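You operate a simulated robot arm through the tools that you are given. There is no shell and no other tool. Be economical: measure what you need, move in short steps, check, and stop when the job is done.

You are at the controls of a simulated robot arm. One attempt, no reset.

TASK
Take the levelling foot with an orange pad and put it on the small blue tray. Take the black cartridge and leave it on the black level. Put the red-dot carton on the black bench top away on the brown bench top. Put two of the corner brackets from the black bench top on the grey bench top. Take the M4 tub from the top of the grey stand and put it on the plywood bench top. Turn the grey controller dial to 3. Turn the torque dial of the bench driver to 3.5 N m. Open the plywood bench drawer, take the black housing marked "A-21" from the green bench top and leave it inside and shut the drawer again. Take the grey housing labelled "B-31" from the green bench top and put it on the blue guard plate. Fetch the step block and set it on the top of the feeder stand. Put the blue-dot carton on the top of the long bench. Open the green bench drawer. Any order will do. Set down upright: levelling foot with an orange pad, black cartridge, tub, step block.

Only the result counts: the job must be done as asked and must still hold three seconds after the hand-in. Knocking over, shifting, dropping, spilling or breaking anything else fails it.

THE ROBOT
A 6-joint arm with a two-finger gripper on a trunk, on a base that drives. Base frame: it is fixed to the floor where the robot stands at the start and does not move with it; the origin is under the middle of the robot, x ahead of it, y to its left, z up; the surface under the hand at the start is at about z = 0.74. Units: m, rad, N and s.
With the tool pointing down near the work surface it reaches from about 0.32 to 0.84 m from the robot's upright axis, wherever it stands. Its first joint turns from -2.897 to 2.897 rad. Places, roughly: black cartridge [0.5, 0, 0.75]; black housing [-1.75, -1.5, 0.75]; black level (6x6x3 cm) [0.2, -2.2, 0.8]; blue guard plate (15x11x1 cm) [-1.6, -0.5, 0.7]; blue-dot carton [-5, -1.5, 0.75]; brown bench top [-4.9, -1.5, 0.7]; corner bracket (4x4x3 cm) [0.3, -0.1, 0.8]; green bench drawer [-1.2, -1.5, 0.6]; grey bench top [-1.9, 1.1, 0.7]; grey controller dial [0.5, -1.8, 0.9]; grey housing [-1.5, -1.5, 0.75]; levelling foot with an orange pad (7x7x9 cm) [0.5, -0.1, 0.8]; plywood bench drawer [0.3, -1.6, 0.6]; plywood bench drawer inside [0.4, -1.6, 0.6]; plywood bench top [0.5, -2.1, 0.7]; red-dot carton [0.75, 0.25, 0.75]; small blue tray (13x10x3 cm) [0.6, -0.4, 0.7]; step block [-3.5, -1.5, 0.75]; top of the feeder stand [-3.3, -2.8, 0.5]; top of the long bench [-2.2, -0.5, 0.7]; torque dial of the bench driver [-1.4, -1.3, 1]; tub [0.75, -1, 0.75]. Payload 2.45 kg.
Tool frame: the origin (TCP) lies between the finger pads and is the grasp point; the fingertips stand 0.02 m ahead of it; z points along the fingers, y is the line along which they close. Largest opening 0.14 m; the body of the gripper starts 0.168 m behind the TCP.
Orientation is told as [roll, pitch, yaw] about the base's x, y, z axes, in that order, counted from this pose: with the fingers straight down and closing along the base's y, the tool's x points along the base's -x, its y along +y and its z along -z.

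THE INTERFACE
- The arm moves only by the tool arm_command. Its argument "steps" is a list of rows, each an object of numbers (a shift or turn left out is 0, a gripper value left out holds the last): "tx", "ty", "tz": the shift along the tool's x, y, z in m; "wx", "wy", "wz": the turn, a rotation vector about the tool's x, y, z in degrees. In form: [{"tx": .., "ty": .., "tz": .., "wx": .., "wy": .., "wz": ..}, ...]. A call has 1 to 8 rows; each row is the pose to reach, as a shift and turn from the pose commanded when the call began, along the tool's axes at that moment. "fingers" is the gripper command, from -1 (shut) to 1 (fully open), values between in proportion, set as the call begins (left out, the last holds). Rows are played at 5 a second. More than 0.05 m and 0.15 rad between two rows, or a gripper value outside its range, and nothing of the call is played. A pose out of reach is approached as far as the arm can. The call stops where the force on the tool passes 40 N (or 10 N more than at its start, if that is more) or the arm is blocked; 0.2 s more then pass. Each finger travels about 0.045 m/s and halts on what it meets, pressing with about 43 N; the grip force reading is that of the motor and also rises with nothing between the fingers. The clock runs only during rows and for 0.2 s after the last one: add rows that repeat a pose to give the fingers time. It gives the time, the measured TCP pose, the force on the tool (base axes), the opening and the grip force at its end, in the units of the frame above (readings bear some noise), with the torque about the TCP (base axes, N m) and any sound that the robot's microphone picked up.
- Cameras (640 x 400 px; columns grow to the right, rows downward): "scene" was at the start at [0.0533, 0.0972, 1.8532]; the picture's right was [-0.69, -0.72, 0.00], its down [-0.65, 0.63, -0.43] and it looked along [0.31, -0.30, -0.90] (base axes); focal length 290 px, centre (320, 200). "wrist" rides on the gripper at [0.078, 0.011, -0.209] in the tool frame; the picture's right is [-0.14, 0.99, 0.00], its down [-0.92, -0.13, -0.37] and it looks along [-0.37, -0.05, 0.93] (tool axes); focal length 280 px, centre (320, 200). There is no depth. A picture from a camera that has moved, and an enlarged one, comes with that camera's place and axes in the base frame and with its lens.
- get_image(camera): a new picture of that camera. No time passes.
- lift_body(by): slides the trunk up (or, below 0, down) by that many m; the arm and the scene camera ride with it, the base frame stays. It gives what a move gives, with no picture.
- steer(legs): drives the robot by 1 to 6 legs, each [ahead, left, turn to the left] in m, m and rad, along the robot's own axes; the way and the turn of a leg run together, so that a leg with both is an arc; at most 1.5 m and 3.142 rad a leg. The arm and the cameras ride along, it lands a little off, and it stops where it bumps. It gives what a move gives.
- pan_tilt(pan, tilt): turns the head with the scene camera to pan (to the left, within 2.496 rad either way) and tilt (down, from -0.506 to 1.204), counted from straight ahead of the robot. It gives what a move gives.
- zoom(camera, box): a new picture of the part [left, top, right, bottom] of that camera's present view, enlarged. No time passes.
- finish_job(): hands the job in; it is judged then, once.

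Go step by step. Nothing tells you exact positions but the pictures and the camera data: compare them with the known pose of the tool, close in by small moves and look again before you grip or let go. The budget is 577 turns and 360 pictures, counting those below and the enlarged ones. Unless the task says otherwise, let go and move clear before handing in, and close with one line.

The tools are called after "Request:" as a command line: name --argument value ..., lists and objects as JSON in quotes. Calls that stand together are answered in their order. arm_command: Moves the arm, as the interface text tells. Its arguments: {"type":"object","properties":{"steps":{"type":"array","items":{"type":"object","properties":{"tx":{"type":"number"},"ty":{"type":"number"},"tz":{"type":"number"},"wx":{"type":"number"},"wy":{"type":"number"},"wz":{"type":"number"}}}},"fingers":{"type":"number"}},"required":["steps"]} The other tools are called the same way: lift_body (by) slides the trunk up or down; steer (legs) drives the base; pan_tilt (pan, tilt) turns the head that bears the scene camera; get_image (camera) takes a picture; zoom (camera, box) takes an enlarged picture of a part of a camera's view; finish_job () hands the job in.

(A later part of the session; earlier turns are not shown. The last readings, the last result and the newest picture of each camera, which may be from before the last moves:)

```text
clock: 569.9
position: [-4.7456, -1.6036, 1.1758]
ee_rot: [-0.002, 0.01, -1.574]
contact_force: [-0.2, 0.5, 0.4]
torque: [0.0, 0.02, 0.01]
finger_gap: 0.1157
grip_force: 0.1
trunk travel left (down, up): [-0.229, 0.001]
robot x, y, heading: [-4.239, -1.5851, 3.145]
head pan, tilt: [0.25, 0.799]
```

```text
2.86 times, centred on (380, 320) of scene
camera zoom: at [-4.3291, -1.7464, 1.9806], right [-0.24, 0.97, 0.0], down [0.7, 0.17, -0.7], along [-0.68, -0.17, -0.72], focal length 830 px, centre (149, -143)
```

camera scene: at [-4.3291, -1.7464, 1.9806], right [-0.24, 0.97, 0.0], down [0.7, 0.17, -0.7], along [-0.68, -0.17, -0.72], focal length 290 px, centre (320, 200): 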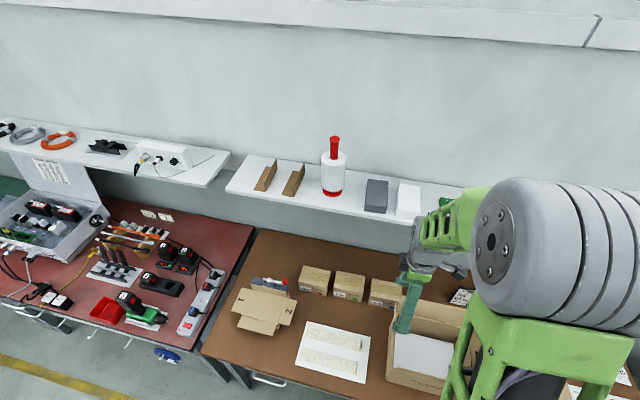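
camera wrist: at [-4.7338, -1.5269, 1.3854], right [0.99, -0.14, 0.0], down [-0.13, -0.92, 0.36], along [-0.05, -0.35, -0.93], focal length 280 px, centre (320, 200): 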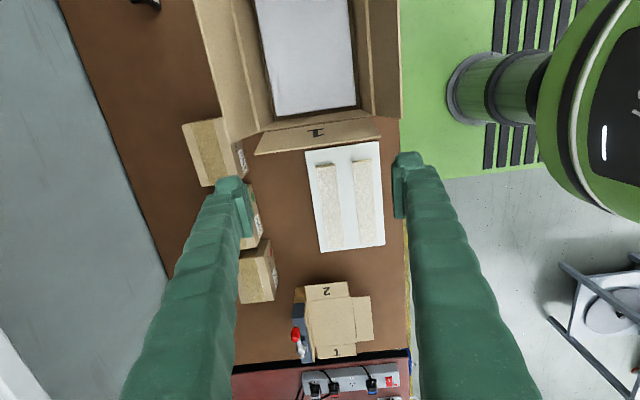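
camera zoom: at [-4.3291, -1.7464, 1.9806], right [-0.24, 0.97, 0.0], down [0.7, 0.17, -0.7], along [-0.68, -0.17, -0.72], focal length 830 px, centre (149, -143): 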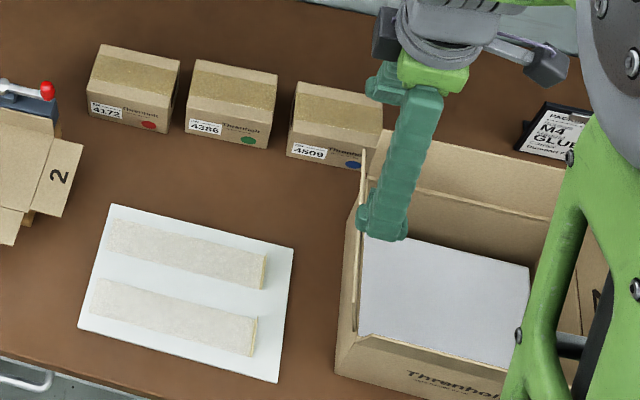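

Blue-dot carton (SN 4809): centre ≈[-4.967, -1.60]. The open box's flap is close on its +y side, the shelf above the back. I approach low from the -y side: go to y -1.72, down to z 0.97, in to x -4.958, then over to y -1.62.

Request:
arm_command --steps '[{"tx": -0.045}, {"tx": -0.09}, {"tx": -0.116}, {"tx": -0.116, "tz": 0.045}, {"tx": -0.116, "tz": 0.09}, {"tx": -0.116, "tz": 0.135}, {"tx": -0.116, "tz": 0.18}, {"tx": -0.116, "tz": 0.205}]' --fingers 0.5

Request:
arm_command --steps '[{"ty": -0.045}, {"ty": -0.09}, {"ty": -0.135}, {"ty": -0.18}, {"ty": -0.21}, {"ty": -0.21, "tx": 0.04}, {"ty": -0.21, "tx": 0.08}, {"ty": -0.21, "tx": 0.1}]'

Request:
get_image --camera "wrist"

Request:
zoom --camera "scene" --box '[290, 220, 470, 360]'

```text
clock: 571.7
position: [-4.7461, -1.7178, 0.9696]
ee_rot: [-0.003, 0.011, -1.572]
contact_force: [0.2, 0.3, -0.2]
torque: [0.0, -0.04, 0.0]
finger_gap: 0.1048
grip_force: 0.1
trunk travel left (down, up): [-0.229, 0.001]
robot x, y, heading: [-4.2392, -1.5873, 3.136]
head pan, tilt: [0.25, 0.799]
```

```text
clock: 573.5
position: [-4.9561, -1.6171, 0.9696]
ee_rot: [-0.004, 0.01, -1.574]
contact_force: [0.3, -0.6, -0.1]
torque: [-0.01, 0.0, -0.01]
finger_gap: 0.105
grip_force: 0.1
trunk travel left (down, up): [-0.229, 0.001]
robot x, y, heading: [-4.2422, -1.5866, 3.135]
head pan, tilt: [0.25, 0.799]
```

```text
151 pictures are left
camera wrist: at [-4.9443, -1.5397, 1.1805], right [0.99, -0.14, 0.0], down [-0.13, -0.92, 0.36], along [-0.05, -0.36, -0.93], focal length 280 px, centre (320, 200)
```

wrist: 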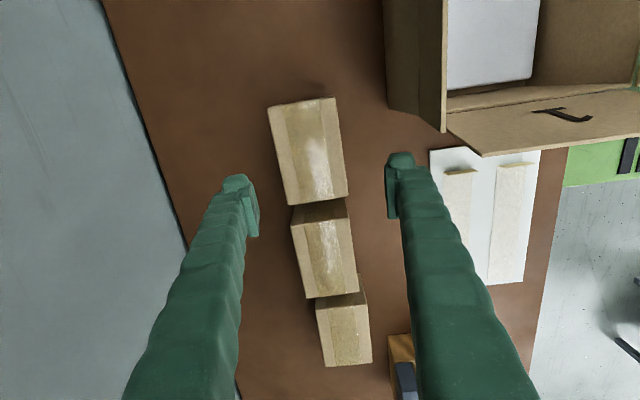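

```text
2.86 times, centred on (380, 290) of scene
camera zoom: at [-4.329, -1.7459, 1.9807], right [-0.24, 0.97, 0.0], down [0.7, 0.17, -0.7], along [-0.68, -0.17, -0.72], focal length 830 px, centre (149, -57)
```

zoom: 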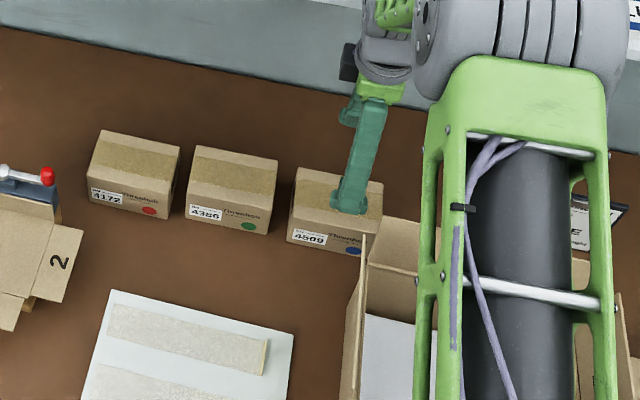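

Fingers straddle the carton cleanly. Descend and grip.

Request:
arm_command --steps '[{"tz": 0.04}, {"tz": 0.08}, {"tz": 0.12}, {"tz": 0.155}, {"tz": 0.172}, {"tz": 0.172}]'

Request:
arm_command --steps '[{}, {}, {}, {}]' --fingers -1

Request:
arm_command --steps '[{"tz": -0.04}, {"tz": -0.08}, {"tz": -0.12}, {"tz": -0.145}]'

Request:
get_image --camera "wrist"

```text
clock: 574.5
position: [-4.9743, -1.6156, 0.8331]
ee_rot: [-0.037, 0.009, -1.574]
contact_force: [-2.5, -0.3, 16.9]
torque: [0.17, 0.96, 0.05]
finger_gap: 0.1095
grip_force: 4.0
trunk travel left (down, up): [-0.229, 0.001]
robot x, y, heading: [-4.2385, -1.5857, 3.134]
head pan, tilt: [0.25, 0.799]
stopped in row 5: the force on the tool passed its limit at 50 N (the readings are from after the stop); the commanded pose is now the measured one
```

```text
clock: 575.1
position: [-4.9766, -1.6148, 0.8371]
ee_rot: [-0.042, 0.008, -1.574]
contact_force: [4.0, 0.5, 23.5]
torque: [-0.01, 0.57, 0.24]
finger_gap: 0.082
grip_force: 15.2
trunk travel left (down, up): [-0.229, 0.001]
robot x, y, heading: [-4.238, -1.5855, 3.136]
head pan, tilt: [0.25, 0.799]
stopped in row 2: the force on the tool passed its limit at 43 N (the readings are from after the stop); the commanded pose is now the measured one
```

```text
clock: 576.1
position: [-4.9682, -1.6166, 0.9795]
ee_rot: [-0.037, 0.01, -1.575]
contact_force: [-1.1, -0.1, 0.7]
torque: [0.02, 0.0, -0.01]
finger_gap: 0.0
grip_force: 21.4
trunk travel left (down, up): [-0.229, 0.001]
robot x, y, heading: [-4.238, -1.5846, 3.137]
head pan, tilt: [0.25, 0.799]
```

```text
149 pictures are left
camera wrist: at [-4.95, -1.5405, 1.1892], right [0.99, -0.14, -0.04], down [-0.12, -0.92, 0.36], along [-0.09, -0.36, -0.93], focal length 280 px, centre (320, 200)
```

wrist: 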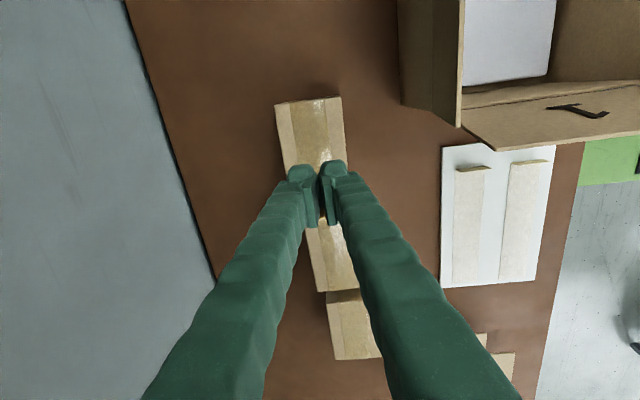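

One finger landed on the carton's top edge; it seems unmoved. I straighten the tilt, open wider (12.5 cm), recentre at x -4.966 and re-check.

Request:
arm_command --steps '[{"wx": -2.1}, {"wx": -2.1, "ty": 0.002}, {"wx": -2.1, "ty": 0.002}, {"wx": -2.1, "ty": 0.002}, {"wx": -2.1, "ty": 0.002}, {"wx": -2.1, "ty": 0.002}, {"wx": -2.1, "ty": 0.002}]' --fingers 0.8

Request:
get_image --camera "wrist"

```text
clock: 577.7
position: [-4.9653, -1.6171, 0.98]
ee_rot: [-0.001, 0.011, -1.573]
contact_force: [0.0, 0.1, 0.0]
torque: [-0.01, 0.03, -0.02]
finger_gap: 0.1258
grip_force: 0.1
trunk travel left (down, up): [-0.229, 0.001]
robot x, y, heading: [-4.2416, -1.5868, 3.137]
head pan, tilt: [0.25, 0.799]
```

```text
148 pictures are left
camera wrist: at [-4.9528, -1.5406, 1.1906], right [0.99, -0.14, 0.0], down [-0.13, -0.92, 0.36], along [-0.05, -0.36, -0.93], focal length 280 px, centre (320, 200)
```

wrist: 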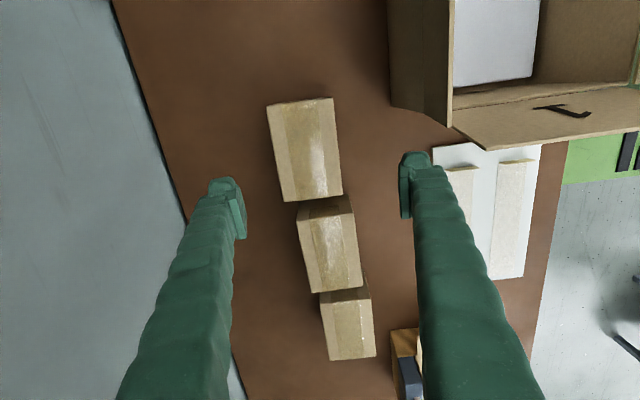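

The carton shifted ~1 cm toward the wall but stands fine. I open fully, keep TCP at x≈-4.968 so the back finger clears behind it, and descend.

Request:
arm_command --steps '[{"ty": -0.002}, {"ty": -0.003}, {"ty": -0.003, "tz": 0.04}, {"ty": -0.003, "tz": 0.08}, {"ty": -0.003, "tz": 0.11}, {"ty": -0.003, "tz": 0.125}]' --fingers 1

Request:
get_image --camera "wrist"

```text
clock: 579.1
position: [-4.9709, -1.6162, 0.8552]
ee_rot: [-0.001, 0.007, -1.574]
contact_force: [-0.6, -0.6, 0.1]
torque: [0.01, 0.02, 0.02]
finger_gap: 0.1401
grip_force: 0.0
trunk travel left (down, up): [-0.229, 0.001]
robot x, y, heading: [-4.2362, -1.587, 3.136]
head pan, tilt: [0.25, 0.799]
```

```text
147 pictures are left
camera wrist: at [-4.9593, -1.5393, 1.0643], right [0.99, -0.14, 0.0], down [-0.13, -0.92, 0.36], along [-0.05, -0.36, -0.93], focal length 280 px, centre (320, 200)
```

wrist: 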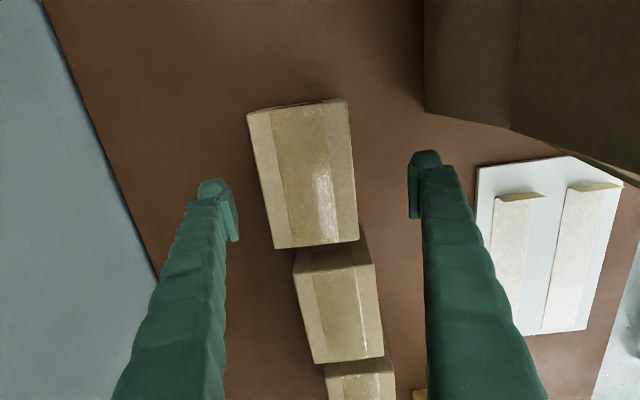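

Request:
arm_command --steps '[{"tz": 0.02}, {"tz": 0.04}, {"tz": 0.058}, {"tz": 0.058}]'

Request:
arm_command --steps '[{}, {}, {}, {}, {}]' --fingers -1

Request:
get_image --camera "wrist"

```text
clock: 580.1
position: [-4.9703, -1.6158, 0.7955]
ee_rot: [-0.001, 0.007, -1.574]
contact_force: [-0.5, -0.5, -0.3]
torque: [0.0, 0.0, 0.02]
finger_gap: 0.14
grip_force: 0.1
trunk travel left (down, up): [-0.229, 0.001]
robot x, y, heading: [-4.2362, -1.5844, 3.136]
head pan, tilt: [0.25, 0.799]
```

```text
clock: 581.3
position: [-4.9707, -1.6149, 0.7968]
ee_rot: [0.001, 0.008, -1.575]
contact_force: [-1.9, -0.5, 3.8]
torque: [0.05, -0.1, -0.02]
finger_gap: 0.0927
grip_force: 42.9
trunk travel left (down, up): [-0.229, 0.001]
robot x, y, heading: [-4.2399, -1.5891, 3.134]
head pan, tilt: [0.25, 0.799]
```

```text
146 pictures are left
camera wrist: at [-4.9597, -1.5388, 1.0067], right [0.99, -0.14, 0.0], down [-0.13, -0.92, 0.36], along [-0.05, -0.36, -0.93], focal length 280 px, centre (320, 200)
```

wrist: 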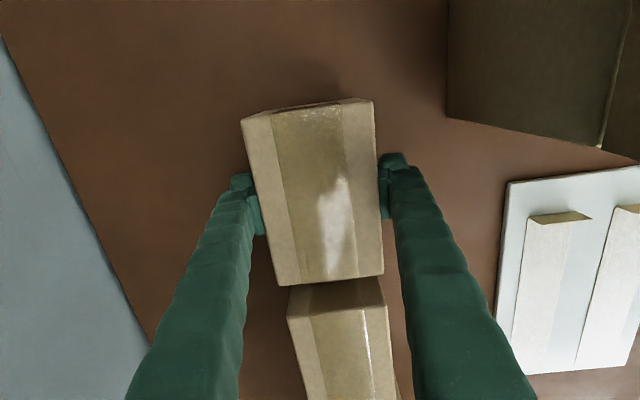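

Gripped. Lift modestly, slide to -y, out to +x, then raise.

Request:
arm_command --steps '[{"tz": -0.04}, {"tz": -0.08}, {"tz": -0.12}, {"tz": -0.15}, {"tz": -0.15, "tx": -0.045}, {"tz": -0.15, "tx": -0.09}, {"tz": -0.15, "tx": -0.12}, {"tz": -0.15, "tx": -0.12, "ty": 0.045}]'

Request:
arm_command --steps '[{"ty": 0.045}, {"ty": 0.09}, {"ty": 0.135}, {"ty": 0.18}, {"ty": 0.21, "tz": -0.03}, {"ty": 0.21, "tz": -0.075}, {"ty": 0.21, "tz": -0.12}, {"ty": 0.21, "tz": -0.16}]'

Request:
get_image --camera "wrist"

Request:
get_image --camera "scene"

```text
clock: 583.1
position: [-4.9266, -1.7387, 0.95]
ee_rot: [-0.009, 0.004, -1.572]
contact_force: [2.5, 1.6, -2.1]
torque: [-0.18, 0.18, 0.05]
finger_gap: 0.0926
grip_force: 42.7
trunk travel left (down, up): [-0.229, 0.001]
robot x, y, heading: [-4.2401, -1.5874, 3.135]
head pan, tilt: [0.25, 0.799]
```

```text
clock: 584.9
position: [-4.7146, -1.7382, 1.1057]
ee_rot: [-0.002, 0.008, -1.575]
contact_force: [0.7, -0.2, -4.3]
torque: [0.01, 0.05, -0.05]
finger_gap: 0.0926
grip_force: 42.9
trunk travel left (down, up): [-0.229, 0.001]
robot x, y, heading: [-4.2405, -1.5889, 3.138]
head pan, tilt: [0.25, 0.799]
```

```text
145 pictures are left
camera wrist: at [-4.7032, -1.6611, 1.3147], right [0.99, -0.14, 0.0], down [-0.13, -0.92, 0.36], along [-0.05, -0.36, -0.93], focal length 280 px, centre (320, 200)
```

wrist: 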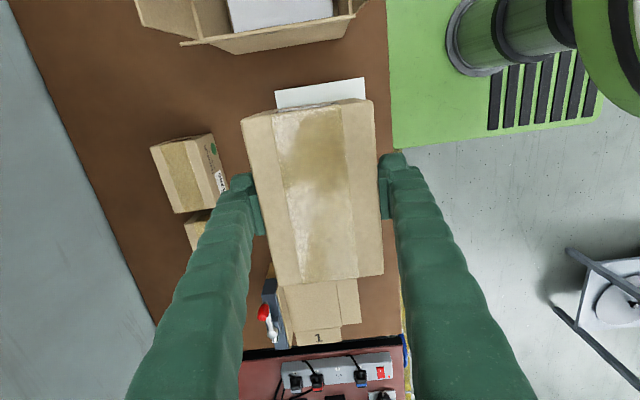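

```text
144 pictures are left
camera scene: at [-4.3287, -1.7461, 1.9807], right [-0.24, 0.97, 0.0], down [0.7, 0.17, -0.7], along [-0.68, -0.17, -0.72], focal length 290 px, centre (320, 200)
```

scene: 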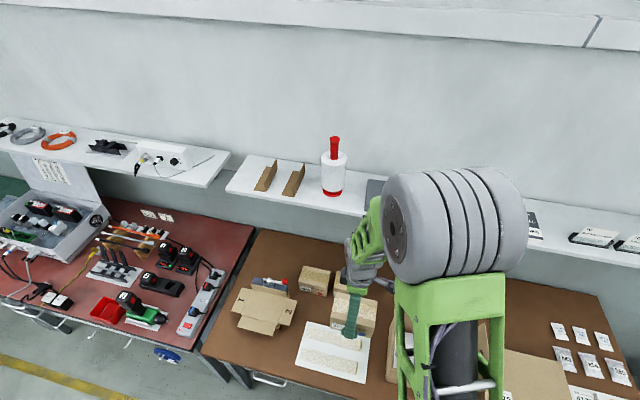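

Blue-dot carton held. I retrace: back off, go north, then back east along the aisle to the long bench.

Request:
steer --legs '[[-0.29, 0, 0], [0, -1.3, 0], [0, -0.6, 0]]'

Request:
steer --legs '[[-0.85, 0, 0], [-0.85, 0, 0], [0, 0.09, 0]]'

Request:
pan_tilt --pan 1.3 --tilt 0.95

Request:
get_image --camera "scene"

```text
clock: 603.6
position: [-4.4253, 0.1793, 1.103]
ee_rot: [0.0, 0.009, -1.566]
contact_force: [-0.6, -0.4, -4.2]
torque: [-0.03, 0.02, -0.04]
finger_gap: 0.0923
grip_force: 43.1
trunk travel left (down, up): [-0.229, 0.001]
robot x, y, heading: [-3.9534, 0.3351, -3.141]
head pan, tilt: [0.25, 0.799]
```

```text
clock: 613.3
position: [-2.7264, 0.0886, 1.1037]
ee_rot: [0.0, 0.01, -1.58]
contact_force: [-0.5, -0.2, -4.1]
torque: [0.04, 0.0, 0.0]
finger_gap: 0.0926
grip_force: 43.8
trunk travel left (down, up): [-0.229, 0.001]
robot x, y, heading: [-2.2526, 0.2361, 3.129]
head pan, tilt: [0.25, 0.799]
```

```text
clock: 614.6
position: [-2.727, 0.0885, 1.1043]
ee_rot: [0.0, 0.008, -1.582]
contact_force: [0.3, 0.1, -4.7]
torque: [-0.03, 0.01, -0.05]
finger_gap: 0.0927
grip_force: 42.9
trunk travel left (down, up): [-0.229, 0.001]
robot x, y, heading: [-2.2497, 0.2397, 3.134]
head pan, tilt: [1.3, 0.949]
```

```text
143 pictures are left
camera scene: at [-2.2828, 0.0275, 1.9691], right [-0.96, 0.28, 0.0], down [0.23, 0.78, -0.58], along [-0.16, -0.56, -0.81], focal length 290 px, centre (320, 200)
```

scene: 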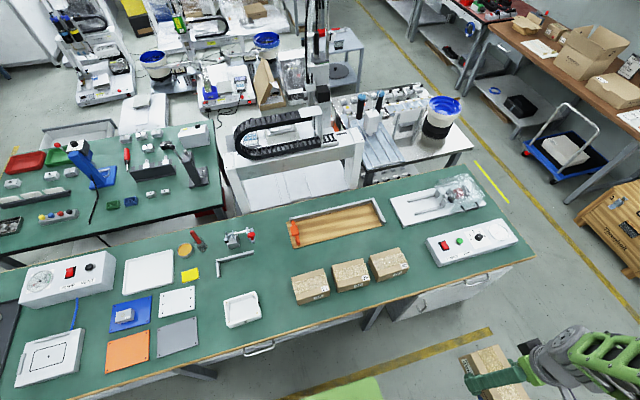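

Free spot on the long bench at ≈[-2.22, -0.53]. Swing the carton there.

Request:
arm_command --steps '[{"tx": -0.037, "ty": 0.03}, {"tx": -0.074, "ty": 0.06}, {"tx": -0.111, "ty": 0.09}, {"tx": -0.148, "ty": 0.12}, {"tx": -0.185, "ty": 0.15}, {"tx": -0.222, "ty": 0.18}, {"tx": -0.259, "ty": 0.21}, {"tx": -0.296, "ty": 0.24}]'

Request:
arm_command --steps '[{"tx": -0.037, "ty": 0.03}, {"tx": -0.074, "ty": 0.06}, {"tx": -0.111, "ty": 0.09}, {"tx": -0.148, "ty": 0.12}, {"tx": -0.185, "ty": 0.15}, {"tx": -0.222, "ty": 0.18}, {"tx": -0.259, "ty": 0.21}, {"tx": -0.296, "ty": 0.24}]'

Request:
arm_command --steps '[{"tx": -0.033, "ty": 0.027}, {"tx": -0.033, "ty": 0.027, "tz": 0.045}, {"tx": -0.033, "ty": 0.027, "tz": 0.09}, {"tx": -0.033, "ty": 0.027, "tz": 0.13}]'

Request:
get_image --camera "wrist"

Request:
zoom --camera "scene" --box '[160, 180, 400, 360]'

```text
clock: 616.4
position: [-2.4878, -0.2109, 1.1004]
ee_rot: [-0.001, 0.009, -1.581]
contact_force: [0.7, -1.4, -3.5]
torque: [0.02, 0.0, -0.02]
finger_gap: 0.0926
grip_force: 43.0
trunk travel left (down, up): [-0.229, 0.001]
robot x, y, heading: [-2.2503, 0.2347, 3.125]
head pan, tilt: [1.3, 0.949]
```

```text
clock: 618.2
position: [-2.2515, -0.5092, 1.0973]
ee_rot: [-0.001, 0.014, -1.581]
contact_force: [0.6, -0.1, -4.2]
torque: [0.07, 0.0, 0.03]
finger_gap: 0.0926
grip_force: 42.8
trunk travel left (down, up): [-0.229, 0.001]
robot x, y, heading: [-2.2501, 0.2355, 3.13]
head pan, tilt: [1.3, 0.949]
```

```text
clock: 619.2
position: [-2.2264, -0.5394, 0.9671]
ee_rot: [-0.001, 0.008, -1.58]
contact_force: [-0.3, -0.8, -4.1]
torque: [0.03, 0.02, -0.01]
finger_gap: 0.0927
grip_force: 42.8
trunk travel left (down, up): [-0.229, 0.001]
robot x, y, heading: [-2.252, 0.2352, 3.129]
head pan, tilt: [1.3, 0.949]
```

```text
142 pictures are left
camera wrist: at [-2.2146, -0.463, 1.1777], right [0.99, -0.15, 0.0], down [-0.14, -0.92, 0.36], along [-0.05, -0.36, -0.93], focal length 280 px, centre (320, 200)
```

wrist: 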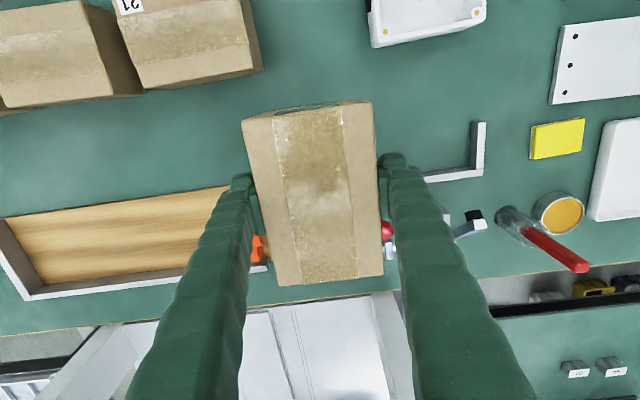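

```text
2.22 times, centred on (280, 270) of scene
camera zoom: at [-2.2827, 0.0268, 1.969], right [-0.96, 0.28, 0.0], down [0.23, 0.78, -0.58], along [-0.16, -0.56, -0.81], focal length 646 px, centre (409, 44)
```

zoom: 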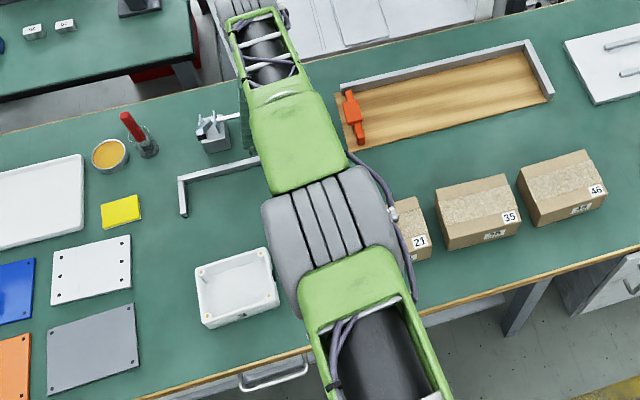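

Footprint is clear of everything. Lower and release.

Request:
arm_command --steps '[{"tz": 0.045}, {"tz": 0.09}, {"tz": 0.13}, {"tz": 0.155}, {"tz": 0.163}, {"tz": 0.168}, {"tz": 0.173}, {"tz": 0.178}]'

Request:
arm_command --steps '[{"tz": -0.001}, {"tz": -0.001}, {"tz": -0.001}]' --fingers 0.65

Request:
arm_command --steps '[{"tz": -0.04}, {"tz": -0.08}, {"tz": -0.12}, {"tz": -0.16}, {"tz": -0.2}, {"tz": -0.24}, {"tz": -0.28}, {"tz": -0.31}]'

Request:
get_image --camera "wrist"

```text
clock: 621.0
position: [-2.2293, -0.5059, 0.816]
ee_rot: [-0.001, 0.008, -1.582]
contact_force: [0.1, -0.1, -4.4]
torque: [0.01, -0.01, 0.02]
finger_gap: 0.0923
grip_force: 42.7
out of reach, approached as far as the arm can: row 2, 3, 4, 5, 6, 7, 8
trunk travel left (down, up): [-0.229, 0.001]
robot x, y, heading: [-2.2482, 0.2382, 3.128]
head pan, tilt: [1.3, 0.949]
```

```text
clock: 621.8
position: [-2.2299, -0.506, 0.817]
ee_rot: [0.0, 0.008, -1.581]
contact_force: [0.9, -0.3, 0.8]
torque: [0.0, 0.0, -0.01]
finger_gap: 0.1155
grip_force: 0.0
trunk travel left (down, up): [-0.229, 0.001]
robot x, y, heading: [-2.2473, 0.2365, 3.128]
head pan, tilt: [1.3, 0.949]
```

```text
clock: 623.6
position: [-2.2288, -0.5084, 1.1291]
ee_rot: [-0.001, 0.009, -1.582]
contact_force: [0.1, -0.1, -1.1]
torque: [0.02, 0.03, 0.02]
finger_gap: 0.1155
grip_force: 0.0
trunk travel left (down, up): [-0.229, 0.001]
robot x, y, heading: [-2.2509, 0.238, 3.125]
head pan, tilt: [1.3, 0.949]
```

```text
140 pictures are left
camera wrist: at [-2.2177, -0.4324, 1.3391], right [0.99, -0.15, 0.0], down [-0.14, -0.92, 0.36], along [-0.05, -0.36, -0.93], focal length 280 px, centre (320, 200)
```

wrist: 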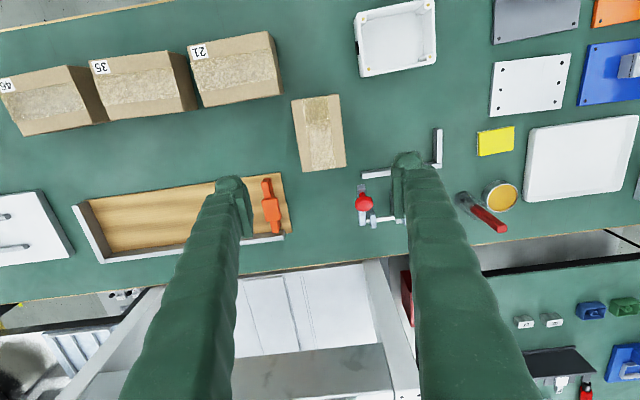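

Carton stands flat on the long bench. Last item: the step block. I swing the arm forward and drive back west.

Request:
arm_command --steps '[{"tx": 0.037, "ty": -0.03}, {"tx": 0.074, "ty": -0.06}, {"tx": 0.111, "ty": -0.09}, {"tx": 0.148, "ty": -0.12}, {"tx": 0.185, "ty": -0.15}, {"tx": 0.222, "ty": -0.18}, {"tx": 0.259, "ty": -0.21}, {"tx": 0.296, "ty": -0.24}]'

Request:
arm_command --steps '[{"tx": 0.037, "ty": -0.03}, {"tx": 0.074, "ty": -0.06}, {"tx": 0.111, "ty": -0.09}, {"tx": 0.148, "ty": -0.12}, {"tx": 0.185, "ty": -0.15}, {"tx": 0.222, "ty": -0.18}, {"tx": 0.259, "ty": -0.21}, {"tx": 0.296, "ty": -0.22}]'

Request:
steer --legs '[[0, -0.09, 0], [0.85, 0, 0], [0.85, 0, 0], [0, 1.2, 0], [0, 0.55, 0]]'

Request:
pan_tilt --pan 2.2 --tilt 0.9

Request:
get_image --camera "scene"

```text
clock: 625.4
position: [-2.4664, -0.2097, 1.1321]
ee_rot: [0.001, 0.009, -1.579]
contact_force: [0.0, 0.1, 0.6]
torque: [-0.04, -0.04, -0.02]
finger_gap: 0.1155
grip_force: 0.1
trunk travel left (down, up): [-0.229, 0.001]
robot x, y, heading: [-2.2516, 0.2342, 3.13]
head pan, tilt: [1.3, 0.949]
```

```text
clock: 627.2
position: [-2.6826, 0.0881, 1.133]
ee_rot: [0.0, 0.008, -1.581]
contact_force: [-0.2, 0.2, -0.3]
torque: [-0.07, 0.0, 0.03]
finger_gap: 0.1155
grip_force: 0.1
trunk travel left (down, up): [-0.229, 0.001]
robot x, y, heading: [-2.2482, 0.2398, 3.129]
head pan, tilt: [1.3, 0.949]
```

```text
clock: 652.1
position: [-4.4196, -1.5312, 1.1328]
ee_rot: [0.001, 0.009, -1.59]
contact_force: [0.3, -0.1, -0.3]
torque: [-0.01, -0.05, 0.01]
finger_gap: 0.1156
grip_force: 0.1
trunk travel left (down, up): [-0.229, 0.001]
robot x, y, heading: [-3.9888, -1.3801, 3.118]
head pan, tilt: [1.3, 0.949]
```

```text
clock: 653.3
position: [-4.4205, -1.5302, 1.1333]
ee_rot: [-0.002, 0.008, -1.59]
contact_force: [0.2, -0.6, -0.1]
torque: [0.02, -0.01, -0.01]
finger_gap: 0.1154
grip_force: 0.0
trunk travel left (down, up): [-0.229, 0.001]
robot x, y, heading: [-3.9868, -1.3816, 3.118]
head pan, tilt: [2.201, 0.901]
```

```text
139 pictures are left
camera scene: at [-3.956, -1.5861, 1.9727], right [-0.82, -0.57, 0.0], down [-0.45, 0.64, -0.62], along [0.35, -0.51, -0.78], focal length 290 px, centre (320, 200)
```

scene: 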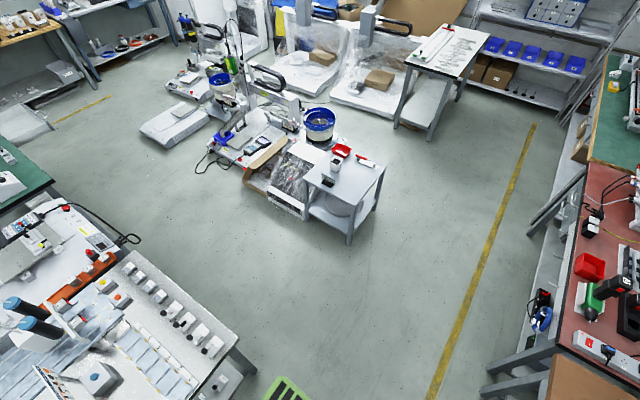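

Request:
zoom --camera "scene" --box '[0, 240, 260, 400]'

Request:
zoom --camera "scene" --box '[280, 120, 420, 250]'

Request:
pan_tilt --pan 2.45 --tilt 1.1

Request:
get_image --camera "scene"

```text
2.46 times, centred on (130, 320) of scene
camera zoom: at [-3.956, -1.5861, 1.9727], right [-0.82, -0.57, 0.0], down [-0.45, 0.64, -0.62], along [0.35, -0.51, -0.78], focal length 715 px, centre (788, -95)
```

zoom: 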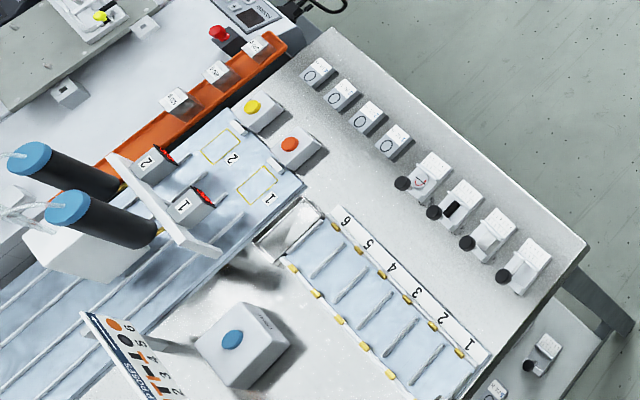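

```text
3.08 times, centred on (350, 185) of scene
camera zoom: at [-3.956, -1.5861, 1.9727], right [-0.82, -0.57, 0.0], down [-0.45, 0.64, -0.62], along [0.35, -0.51, -0.78], focal length 894 px, centre (228, 246)
```

zoom: 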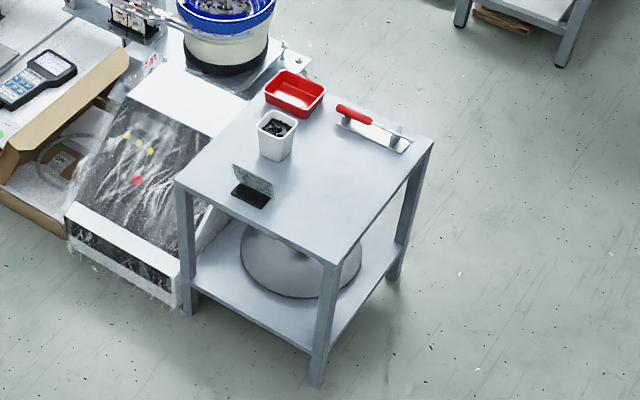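

```text
clock: 654.1
position: [-4.4201, -1.5306, 1.133]
ee_rot: [0.001, 0.008, -1.59]
contact_force: [0.1, 0.7, -0.4]
torque: [0.02, -0.03, -0.01]
finger_gap: 0.1157
grip_force: 0.0
trunk travel left (down, up): [-0.229, 0.001]
robot x, y, heading: [-3.9855, -1.3857, 3.12]
head pan, tilt: [2.45, 1.1]
```

```text
136 pictures are left
camera scene: at [-3.9513, -1.5655, 1.9589], right [-0.65, -0.76, 0.0], down [-0.67, 0.58, -0.45], along [0.34, -0.3, -0.89], focal length 290 px, centre (320, 200)
```

scene: 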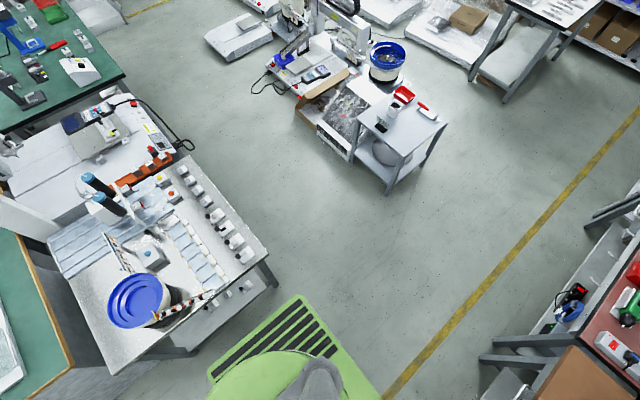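

The step block must be one of the blocks at the table's west edge. I shift south a bit and turn around (via the free south side) to face east.

Request:
arm_command --steps '[{"tz": -0.04}, {"tz": -0.07}]'

Request:
steer --legs '[[0, 0.3, 0], [0, 0, 3.14]]'

Request:
get_image --camera "wrist"

Request:
pan_tilt --pan 0.3 --tilt 1.1

Request:
get_image --camera "scene"

```text
clock: 654.7
position: [-4.4198, -1.5321, 1.2029]
ee_rot: [0.002, 0.007, -1.59]
contact_force: [0.5, -0.3, 0.4]
torque: [0.01, 0.03, 0.01]
finger_gap: 0.1155
grip_force: 0.0
trunk travel left (down, up): [-0.229, 0.001]
robot x, y, heading: [-3.9847, -1.3838, 3.121]
head pan, tilt: [2.45, 1.1]
```

```text
clock: 665.2
position: [-3.5539, -1.5428, 1.2028]
ee_rot: [0.0, 0.01, 1.53]
contact_force: [0.1, 0.5, 0.0]
torque: [-0.01, 0.0, 0.03]
finger_gap: 0.1156
grip_force: 0.0
trunk travel left (down, up): [-0.229, 0.001]
robot x, y, heading: [-3.9878, -1.6803, -0.041]
head pan, tilt: [2.45, 1.1]
```

```text
135 pictures are left
camera wrist: at [-3.5684, -1.6186, 1.4133], right [-0.98, 0.18, 0.0], down [0.16, 0.92, 0.36], along [0.06, 0.35, -0.93], focal length 280 px, centre (320, 200)
```

wrist: 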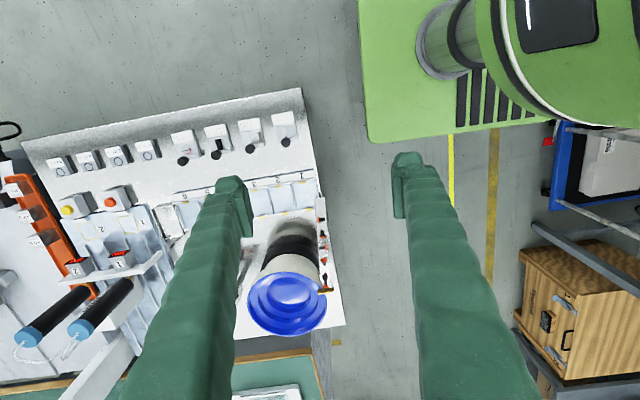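

```text
clock: 667.2
position: [-3.554, -1.5445, 1.2032]
ee_rot: [0.0, 0.009, 1.532]
contact_force: [0.2, -0.3, -0.1]
torque: [0.0, 0.02, 0.0]
finger_gap: 0.1154
grip_force: 0.1
trunk travel left (down, up): [-0.229, 0.001]
robot x, y, heading: [-3.9905, -1.6837, -0.04]
head pan, tilt: [0.3, 1.1]
```

```text
134 pictures are left
camera scene: at [-3.9153, -1.5266, 1.9589], right [0.26, -0.97, 0.0], down [-0.86, -0.23, -0.45], along [0.44, 0.12, -0.89], focal length 290 px, centre (320, 200)
```

scene: 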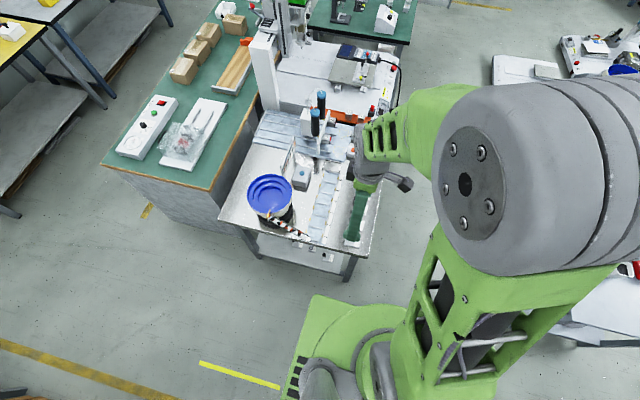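

Request:
zoom --camera "wrist" --box '[30, 95, 310, 200]'

Request:
zoom --camera "wrist" --box '[160, 95, 310, 190]'

```text
2.29 times, centred on (170, 148) of wrist
camera zoom: at [-3.5684, -1.6187, 1.4133], right [-0.98, 0.18, 0.0], down [0.16, 0.92, 0.36], along [0.06, 0.35, -0.93], focal length 641 px, centre (663, 320)
```

zoom: 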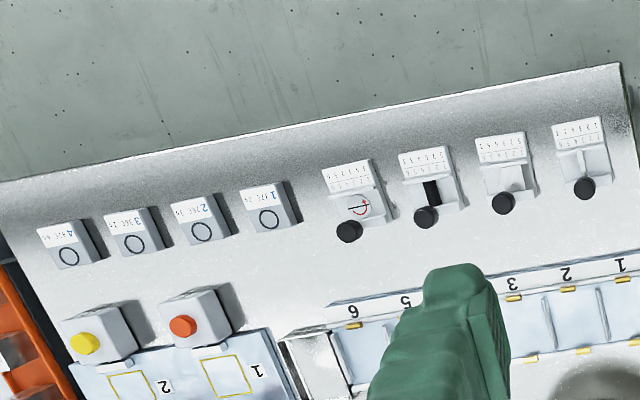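

```text
4.21 times, centred on (235, 142) of wrist
camera zoom: at [-3.5684, -1.6187, 1.4133], right [-0.98, 0.18, 0.0], down [0.16, 0.92, 0.36], along [0.06, 0.35, -0.93], focal length 1181 px, centre (678, 442)
```

zoom: 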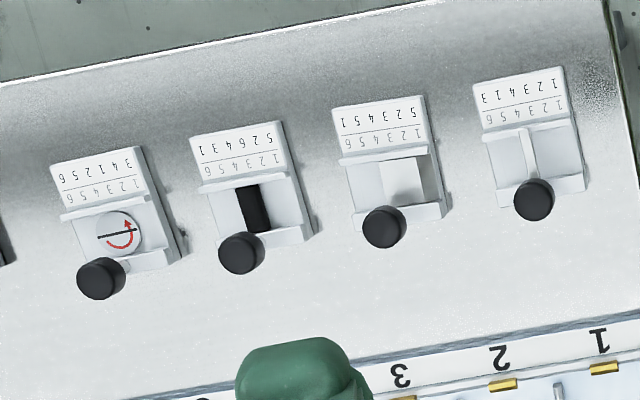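

Four holder blocks stand in the row; I need a closer look to tell which one is the stepped one.

Request:
arm_command --steps '[{"ty": -0.045}, {"ty": -0.09}, {"ty": -0.135, "tx": -0.01}, {"ty": -0.154, "tx": -0.02, "tz": 0.03}, {"ty": -0.154, "tx": -0.02, "tz": 0.07}, {"ty": -0.154, "tx": -0.02, "tz": 0.11}, {"ty": -0.154, "tx": -0.02, "tz": 0.15}]'

Request:
get_image --camera "wrist"

Request:
zoom --camera "wrist" --box '[210, 70, 430, 200]'

```text
clock: 668.8
position: [-3.3987, -1.5307, 1.0526]
ee_rot: [-0.001, 0.012, 1.53]
contact_force: [0.0, 0.1, -0.5]
torque: [-0.04, 0.03, 0.02]
finger_gap: 0.1153
grip_force: 0.1
trunk travel left (down, up): [-0.229, 0.001]
robot x, y, heading: [-3.9962, -1.6789, -0.04]
head pan, tilt: [0.3, 1.1]
```

```text
131 pictures are left
camera wrist: at [-3.4125, -1.606, 1.2614], right [-0.98, 0.18, 0.0], down [0.16, 0.92, 0.36], along [0.06, 0.35, -0.93], focal length 280 px, centre (320, 200)
```

wrist: 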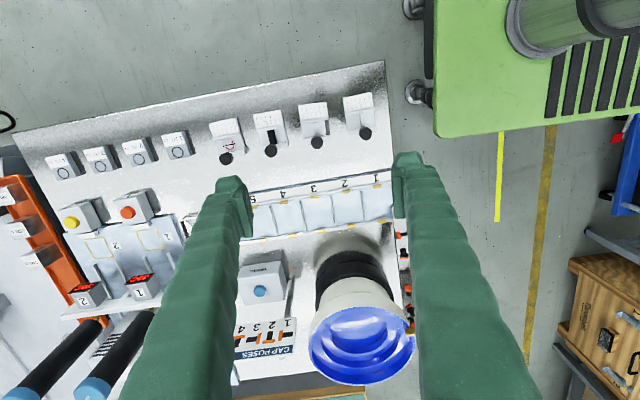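

```text
2.91 times, centred on (320, 135) of wrist
camera zoom: at [-3.4125, -1.606, 1.2614], right [-0.98, 0.18, 0.0], down [0.16, 0.92, 0.36], along [0.06, 0.35, -0.93], focal length 816 px, centre (320, 389)
```

zoom: 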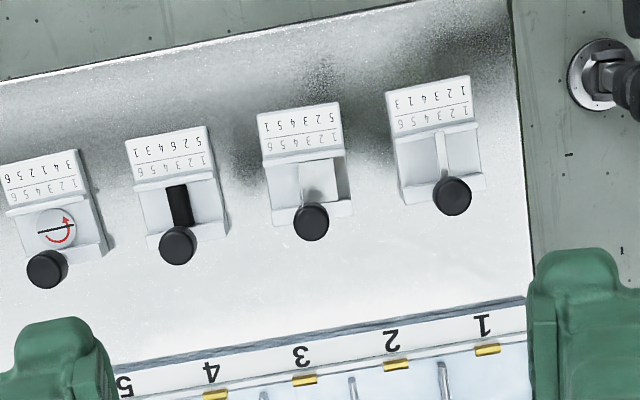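

Request:
zoom --camera "wrist" --box '[290, 95, 390, 155]'

Request:
zoom --camera "wrist" --box '[200, 105, 300, 170]'

```text
6.40 times, centred on (340, 125) of wrist
camera zoom: at [-3.4125, -1.606, 1.2614], right [-0.98, 0.18, 0.0], down [0.16, 0.92, 0.36], along [0.06, 0.35, -0.93], focal length 1794 px, centre (192, 680)
```

zoom: 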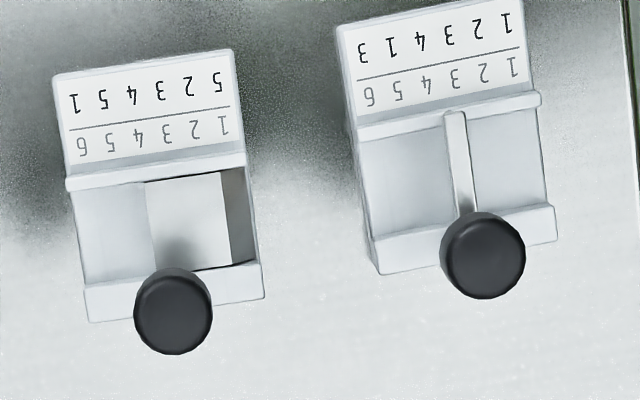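

```text
6.15 times, centred on (250, 138) of wrist
camera zoom: at [-3.4125, -1.606, 1.2614], right [-0.98, 0.18, 0.0], down [0.16, 0.92, 0.36], along [0.06, 0.35, -0.93], focal length 1726 px, centre (751, 585)
```

zoom: 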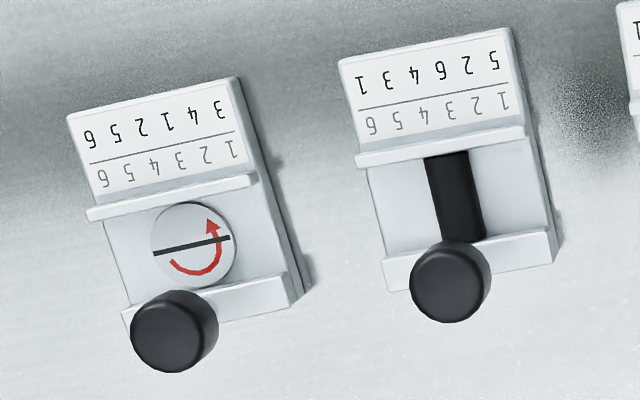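

The third block (with the raised half) is the step block, at ≈[-3.397, -1.562]. I check its 3-D shape from the scene camera.

Request:
pan_tilt --pan -0.1 --tilt 1.0

Request:
get_image --camera "scene"

```text
clock: 669.7
position: [-3.3996, -1.5307, 1.0518]
ee_rot: [0.0, 0.009, 1.53]
contact_force: [0.1, -0.2, 0.0]
torque: [0.0, -0.01, 0.02]
finger_gap: 0.1156
grip_force: 0.1
trunk travel left (down, up): [-0.229, 0.001]
robot x, y, heading: [-3.9861, -1.6806, -0.044]
head pan, tilt: [-0.099, 1.0]
```

```text
127 pictures are left
camera scene: at [-3.9074, -1.5525, 1.9655], right [-0.14, -0.99, 0.0], down [-0.83, 0.12, -0.54], along [0.53, -0.08, -0.84], focal length 290 px, centre (320, 200)
```

scene: 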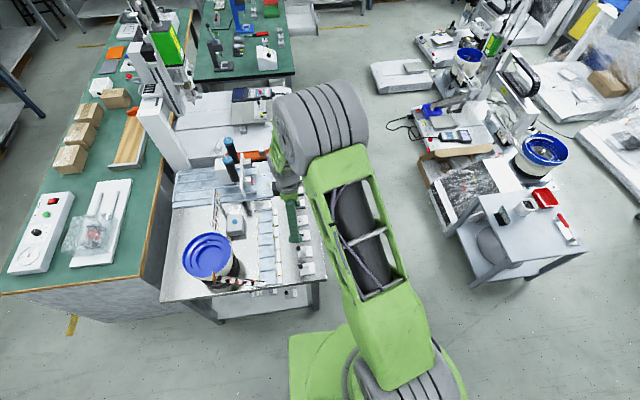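

Request:
zoom --camera "scene" --box '[270, 220, 340, 300]'

```text
5.00 times, centred on (305, 260) of scene
camera zoom: at [-3.9074, -1.5525, 1.9655], right [-0.14, -0.99, 0.0], down [-0.83, 0.12, -0.54], along [0.53, -0.08, -0.84], focal length 1452 px, centre (395, -100)
```

zoom: 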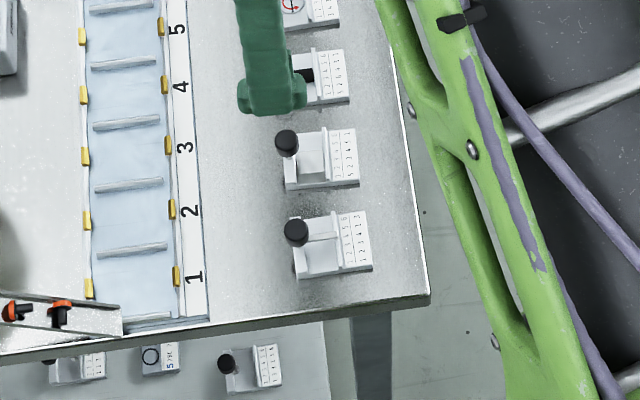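

The block is a low tray with an upright black knob at its +y end (top z≈0.79, at ≈[-3.395, -1.533]); neighbours are close at the sides, so I grip it by the knob.

Request:
arm_command --steps '[{"ty": -0.004, "tz": 0.045}, {"ty": -0.004, "tz": 0.09}, {"ty": -0.004, "tz": 0.135}, {"ty": -0.004, "tz": 0.18}, {"ty": -0.004, "tz": 0.2}, {"ty": -0.004, "tz": 0.2}]' --fingers -0.28

Request:
get_image --camera "wrist"

Request:
zoom --camera "scene" --box '[270, 210, 340, 290]'

```text
clock: 671.1
position: [-3.3969, -1.5327, 0.8524]
ee_rot: [-0.001, 0.01, 1.532]
contact_force: [-0.6, 0.1, 0.2]
torque: [0.02, 0.0, -0.02]
finger_gap: 0.0505
grip_force: 0.0
trunk travel left (down, up): [-0.229, 0.001]
robot x, y, heading: [-3.9914, -1.6805, -0.042]
head pan, tilt: [-0.099, 1.0]
```

```text
125 pictures are left
camera wrist: at [-3.4101, -1.608, 1.0625], right [-0.98, 0.18, 0.0], down [0.16, 0.92, 0.36], along [0.07, 0.35, -0.93], focal length 280 px, centre (320, 200)
```

wrist: 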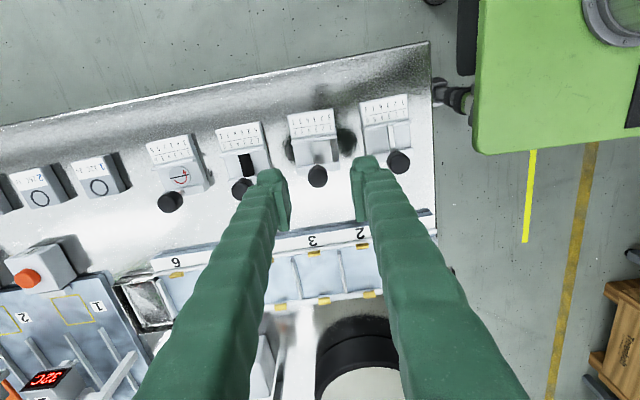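

```text
5.00 times, centred on (305, 250) of scene
camera zoom: at [-3.9075, -1.5526, 1.9655], right [-0.14, -0.99, 0.0], down [-0.83, 0.12, -0.54], along [0.53, -0.08, -0.84], focal length 1452 px, centre (395, -50)
```

zoom: 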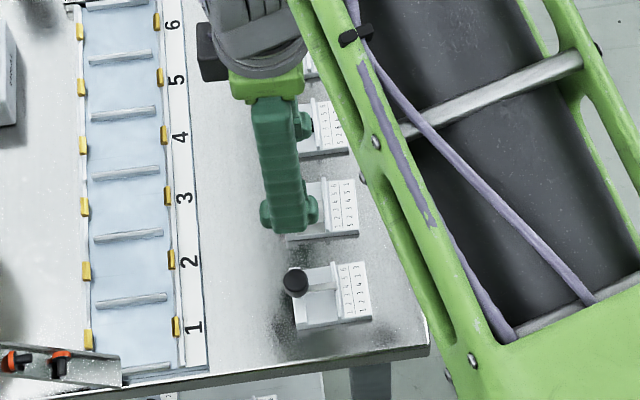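

Knob top is at [-3.392, -1.531, 0.787], centred. Descend to z 0.786 and close.

Request:
arm_command --steps '[{"ty": -0.005, "tx": -0.002, "tz": 0.03}, {"ty": -0.005, "tx": -0.002, "tz": 0.05}, {"ty": -0.005, "tx": -0.002, "tz": 0.06}, {"ty": -0.005, "tx": -0.002, "tz": 0.067}]'

Request:
get_image --camera "wrist"

```text
clock: 672.1
position: [-3.3913, -1.5307, 0.7856]
ee_rot: [-0.001, 0.009, 1.53]
contact_force: [-0.9, -0.3, 1.1]
torque: [0.03, 0.0, 0.01]
finger_gap: 0.0505
grip_force: 0.1
trunk travel left (down, up): [-0.229, 0.001]
robot x, y, heading: [-3.9885, -1.6817, -0.043]
head pan, tilt: [-0.099, 1.0]
```

```text
123 pictures are left
camera wrist: at [-3.4047, -1.6072, 0.9957], right [-0.98, 0.18, 0.0], down [0.16, 0.92, 0.36], along [0.07, 0.35, -0.93], focal length 280 px, centre (320, 200)
```

wrist: 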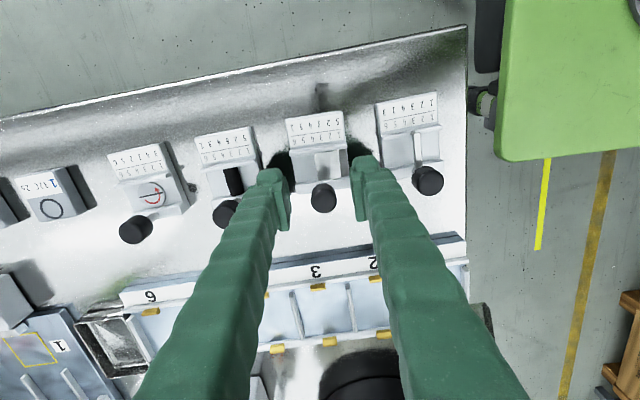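

Request:
arm_command --steps '[{"tz": 0.004}, {"tz": 0.004}, {"tz": 0.004}, {"tz": 0.004}, {"tz": 0.004}]' --fingers -1

Request:
arm_command --steps '[{"tz": -0.01}, {"tz": -0.02}, {"tz": -0.03}, {"tz": -0.03}]'

Request:
get_image --camera "wrist"

Request:
zoom --camera "scene" --box '[270, 210, 340, 290]'

```text
clock: 673.3
position: [-3.3909, -1.5327, 0.7819]
ee_rot: [0.001, 0.008, 1.531]
contact_force: [-0.3, 0.1, 0.5]
torque: [0.03, 0.03, 0.03]
finger_gap: 0.0192
grip_force: 43.1
trunk travel left (down, up): [-0.229, 0.001]
robot x, y, heading: [-3.9886, -1.6778, -0.048]
head pan, tilt: [-0.099, 1.0]
```

```text
clock: 674.3
position: [-3.3915, -1.5325, 0.8109]
ee_rot: [0.0, 0.008, 1.531]
contact_force: [0.8, -0.6, -1.5]
torque: [0.0, 0.02, 0.01]
finger_gap: 0.0192
grip_force: 43.3
trunk travel left (down, up): [-0.229, 0.001]
robot x, y, heading: [-3.9919, -1.682, -0.045]
head pan, tilt: [-0.099, 1.0]
```

```text
122 pictures are left
camera wrist: at [-3.4046, -1.6066, 1.022], right [-0.98, 0.18, 0.0], down [0.16, 0.92, 0.36], along [0.06, 0.35, -0.93], focal length 280 px, centre (320, 200)
```

wrist: 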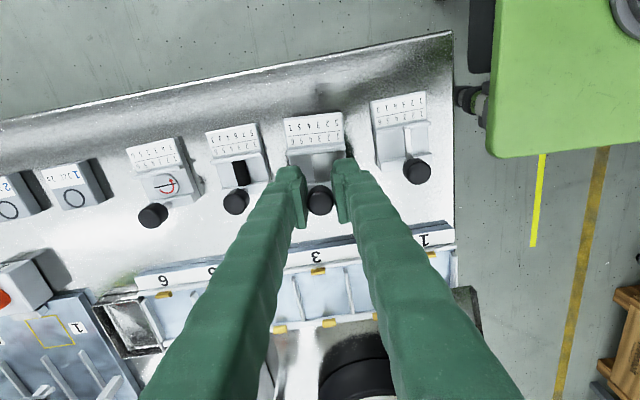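

```text
5.00 times, centred on (305, 250) of scene
camera zoom: at [-3.9071, -1.5525, 1.9654], right [-0.14, -0.99, 0.0], down [-0.83, 0.12, -0.54], along [0.53, -0.08, -0.84], focal length 1452 px, centre (395, -50)
```

zoom: 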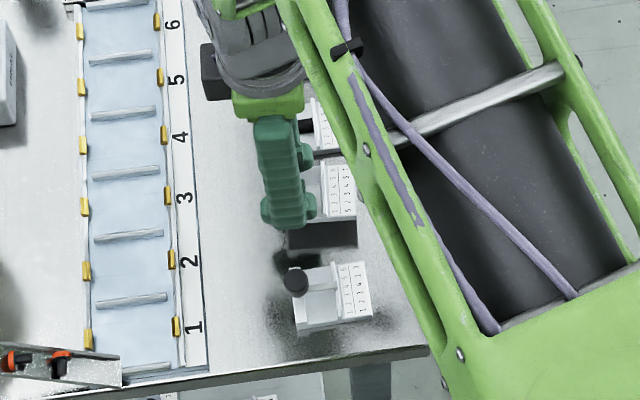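

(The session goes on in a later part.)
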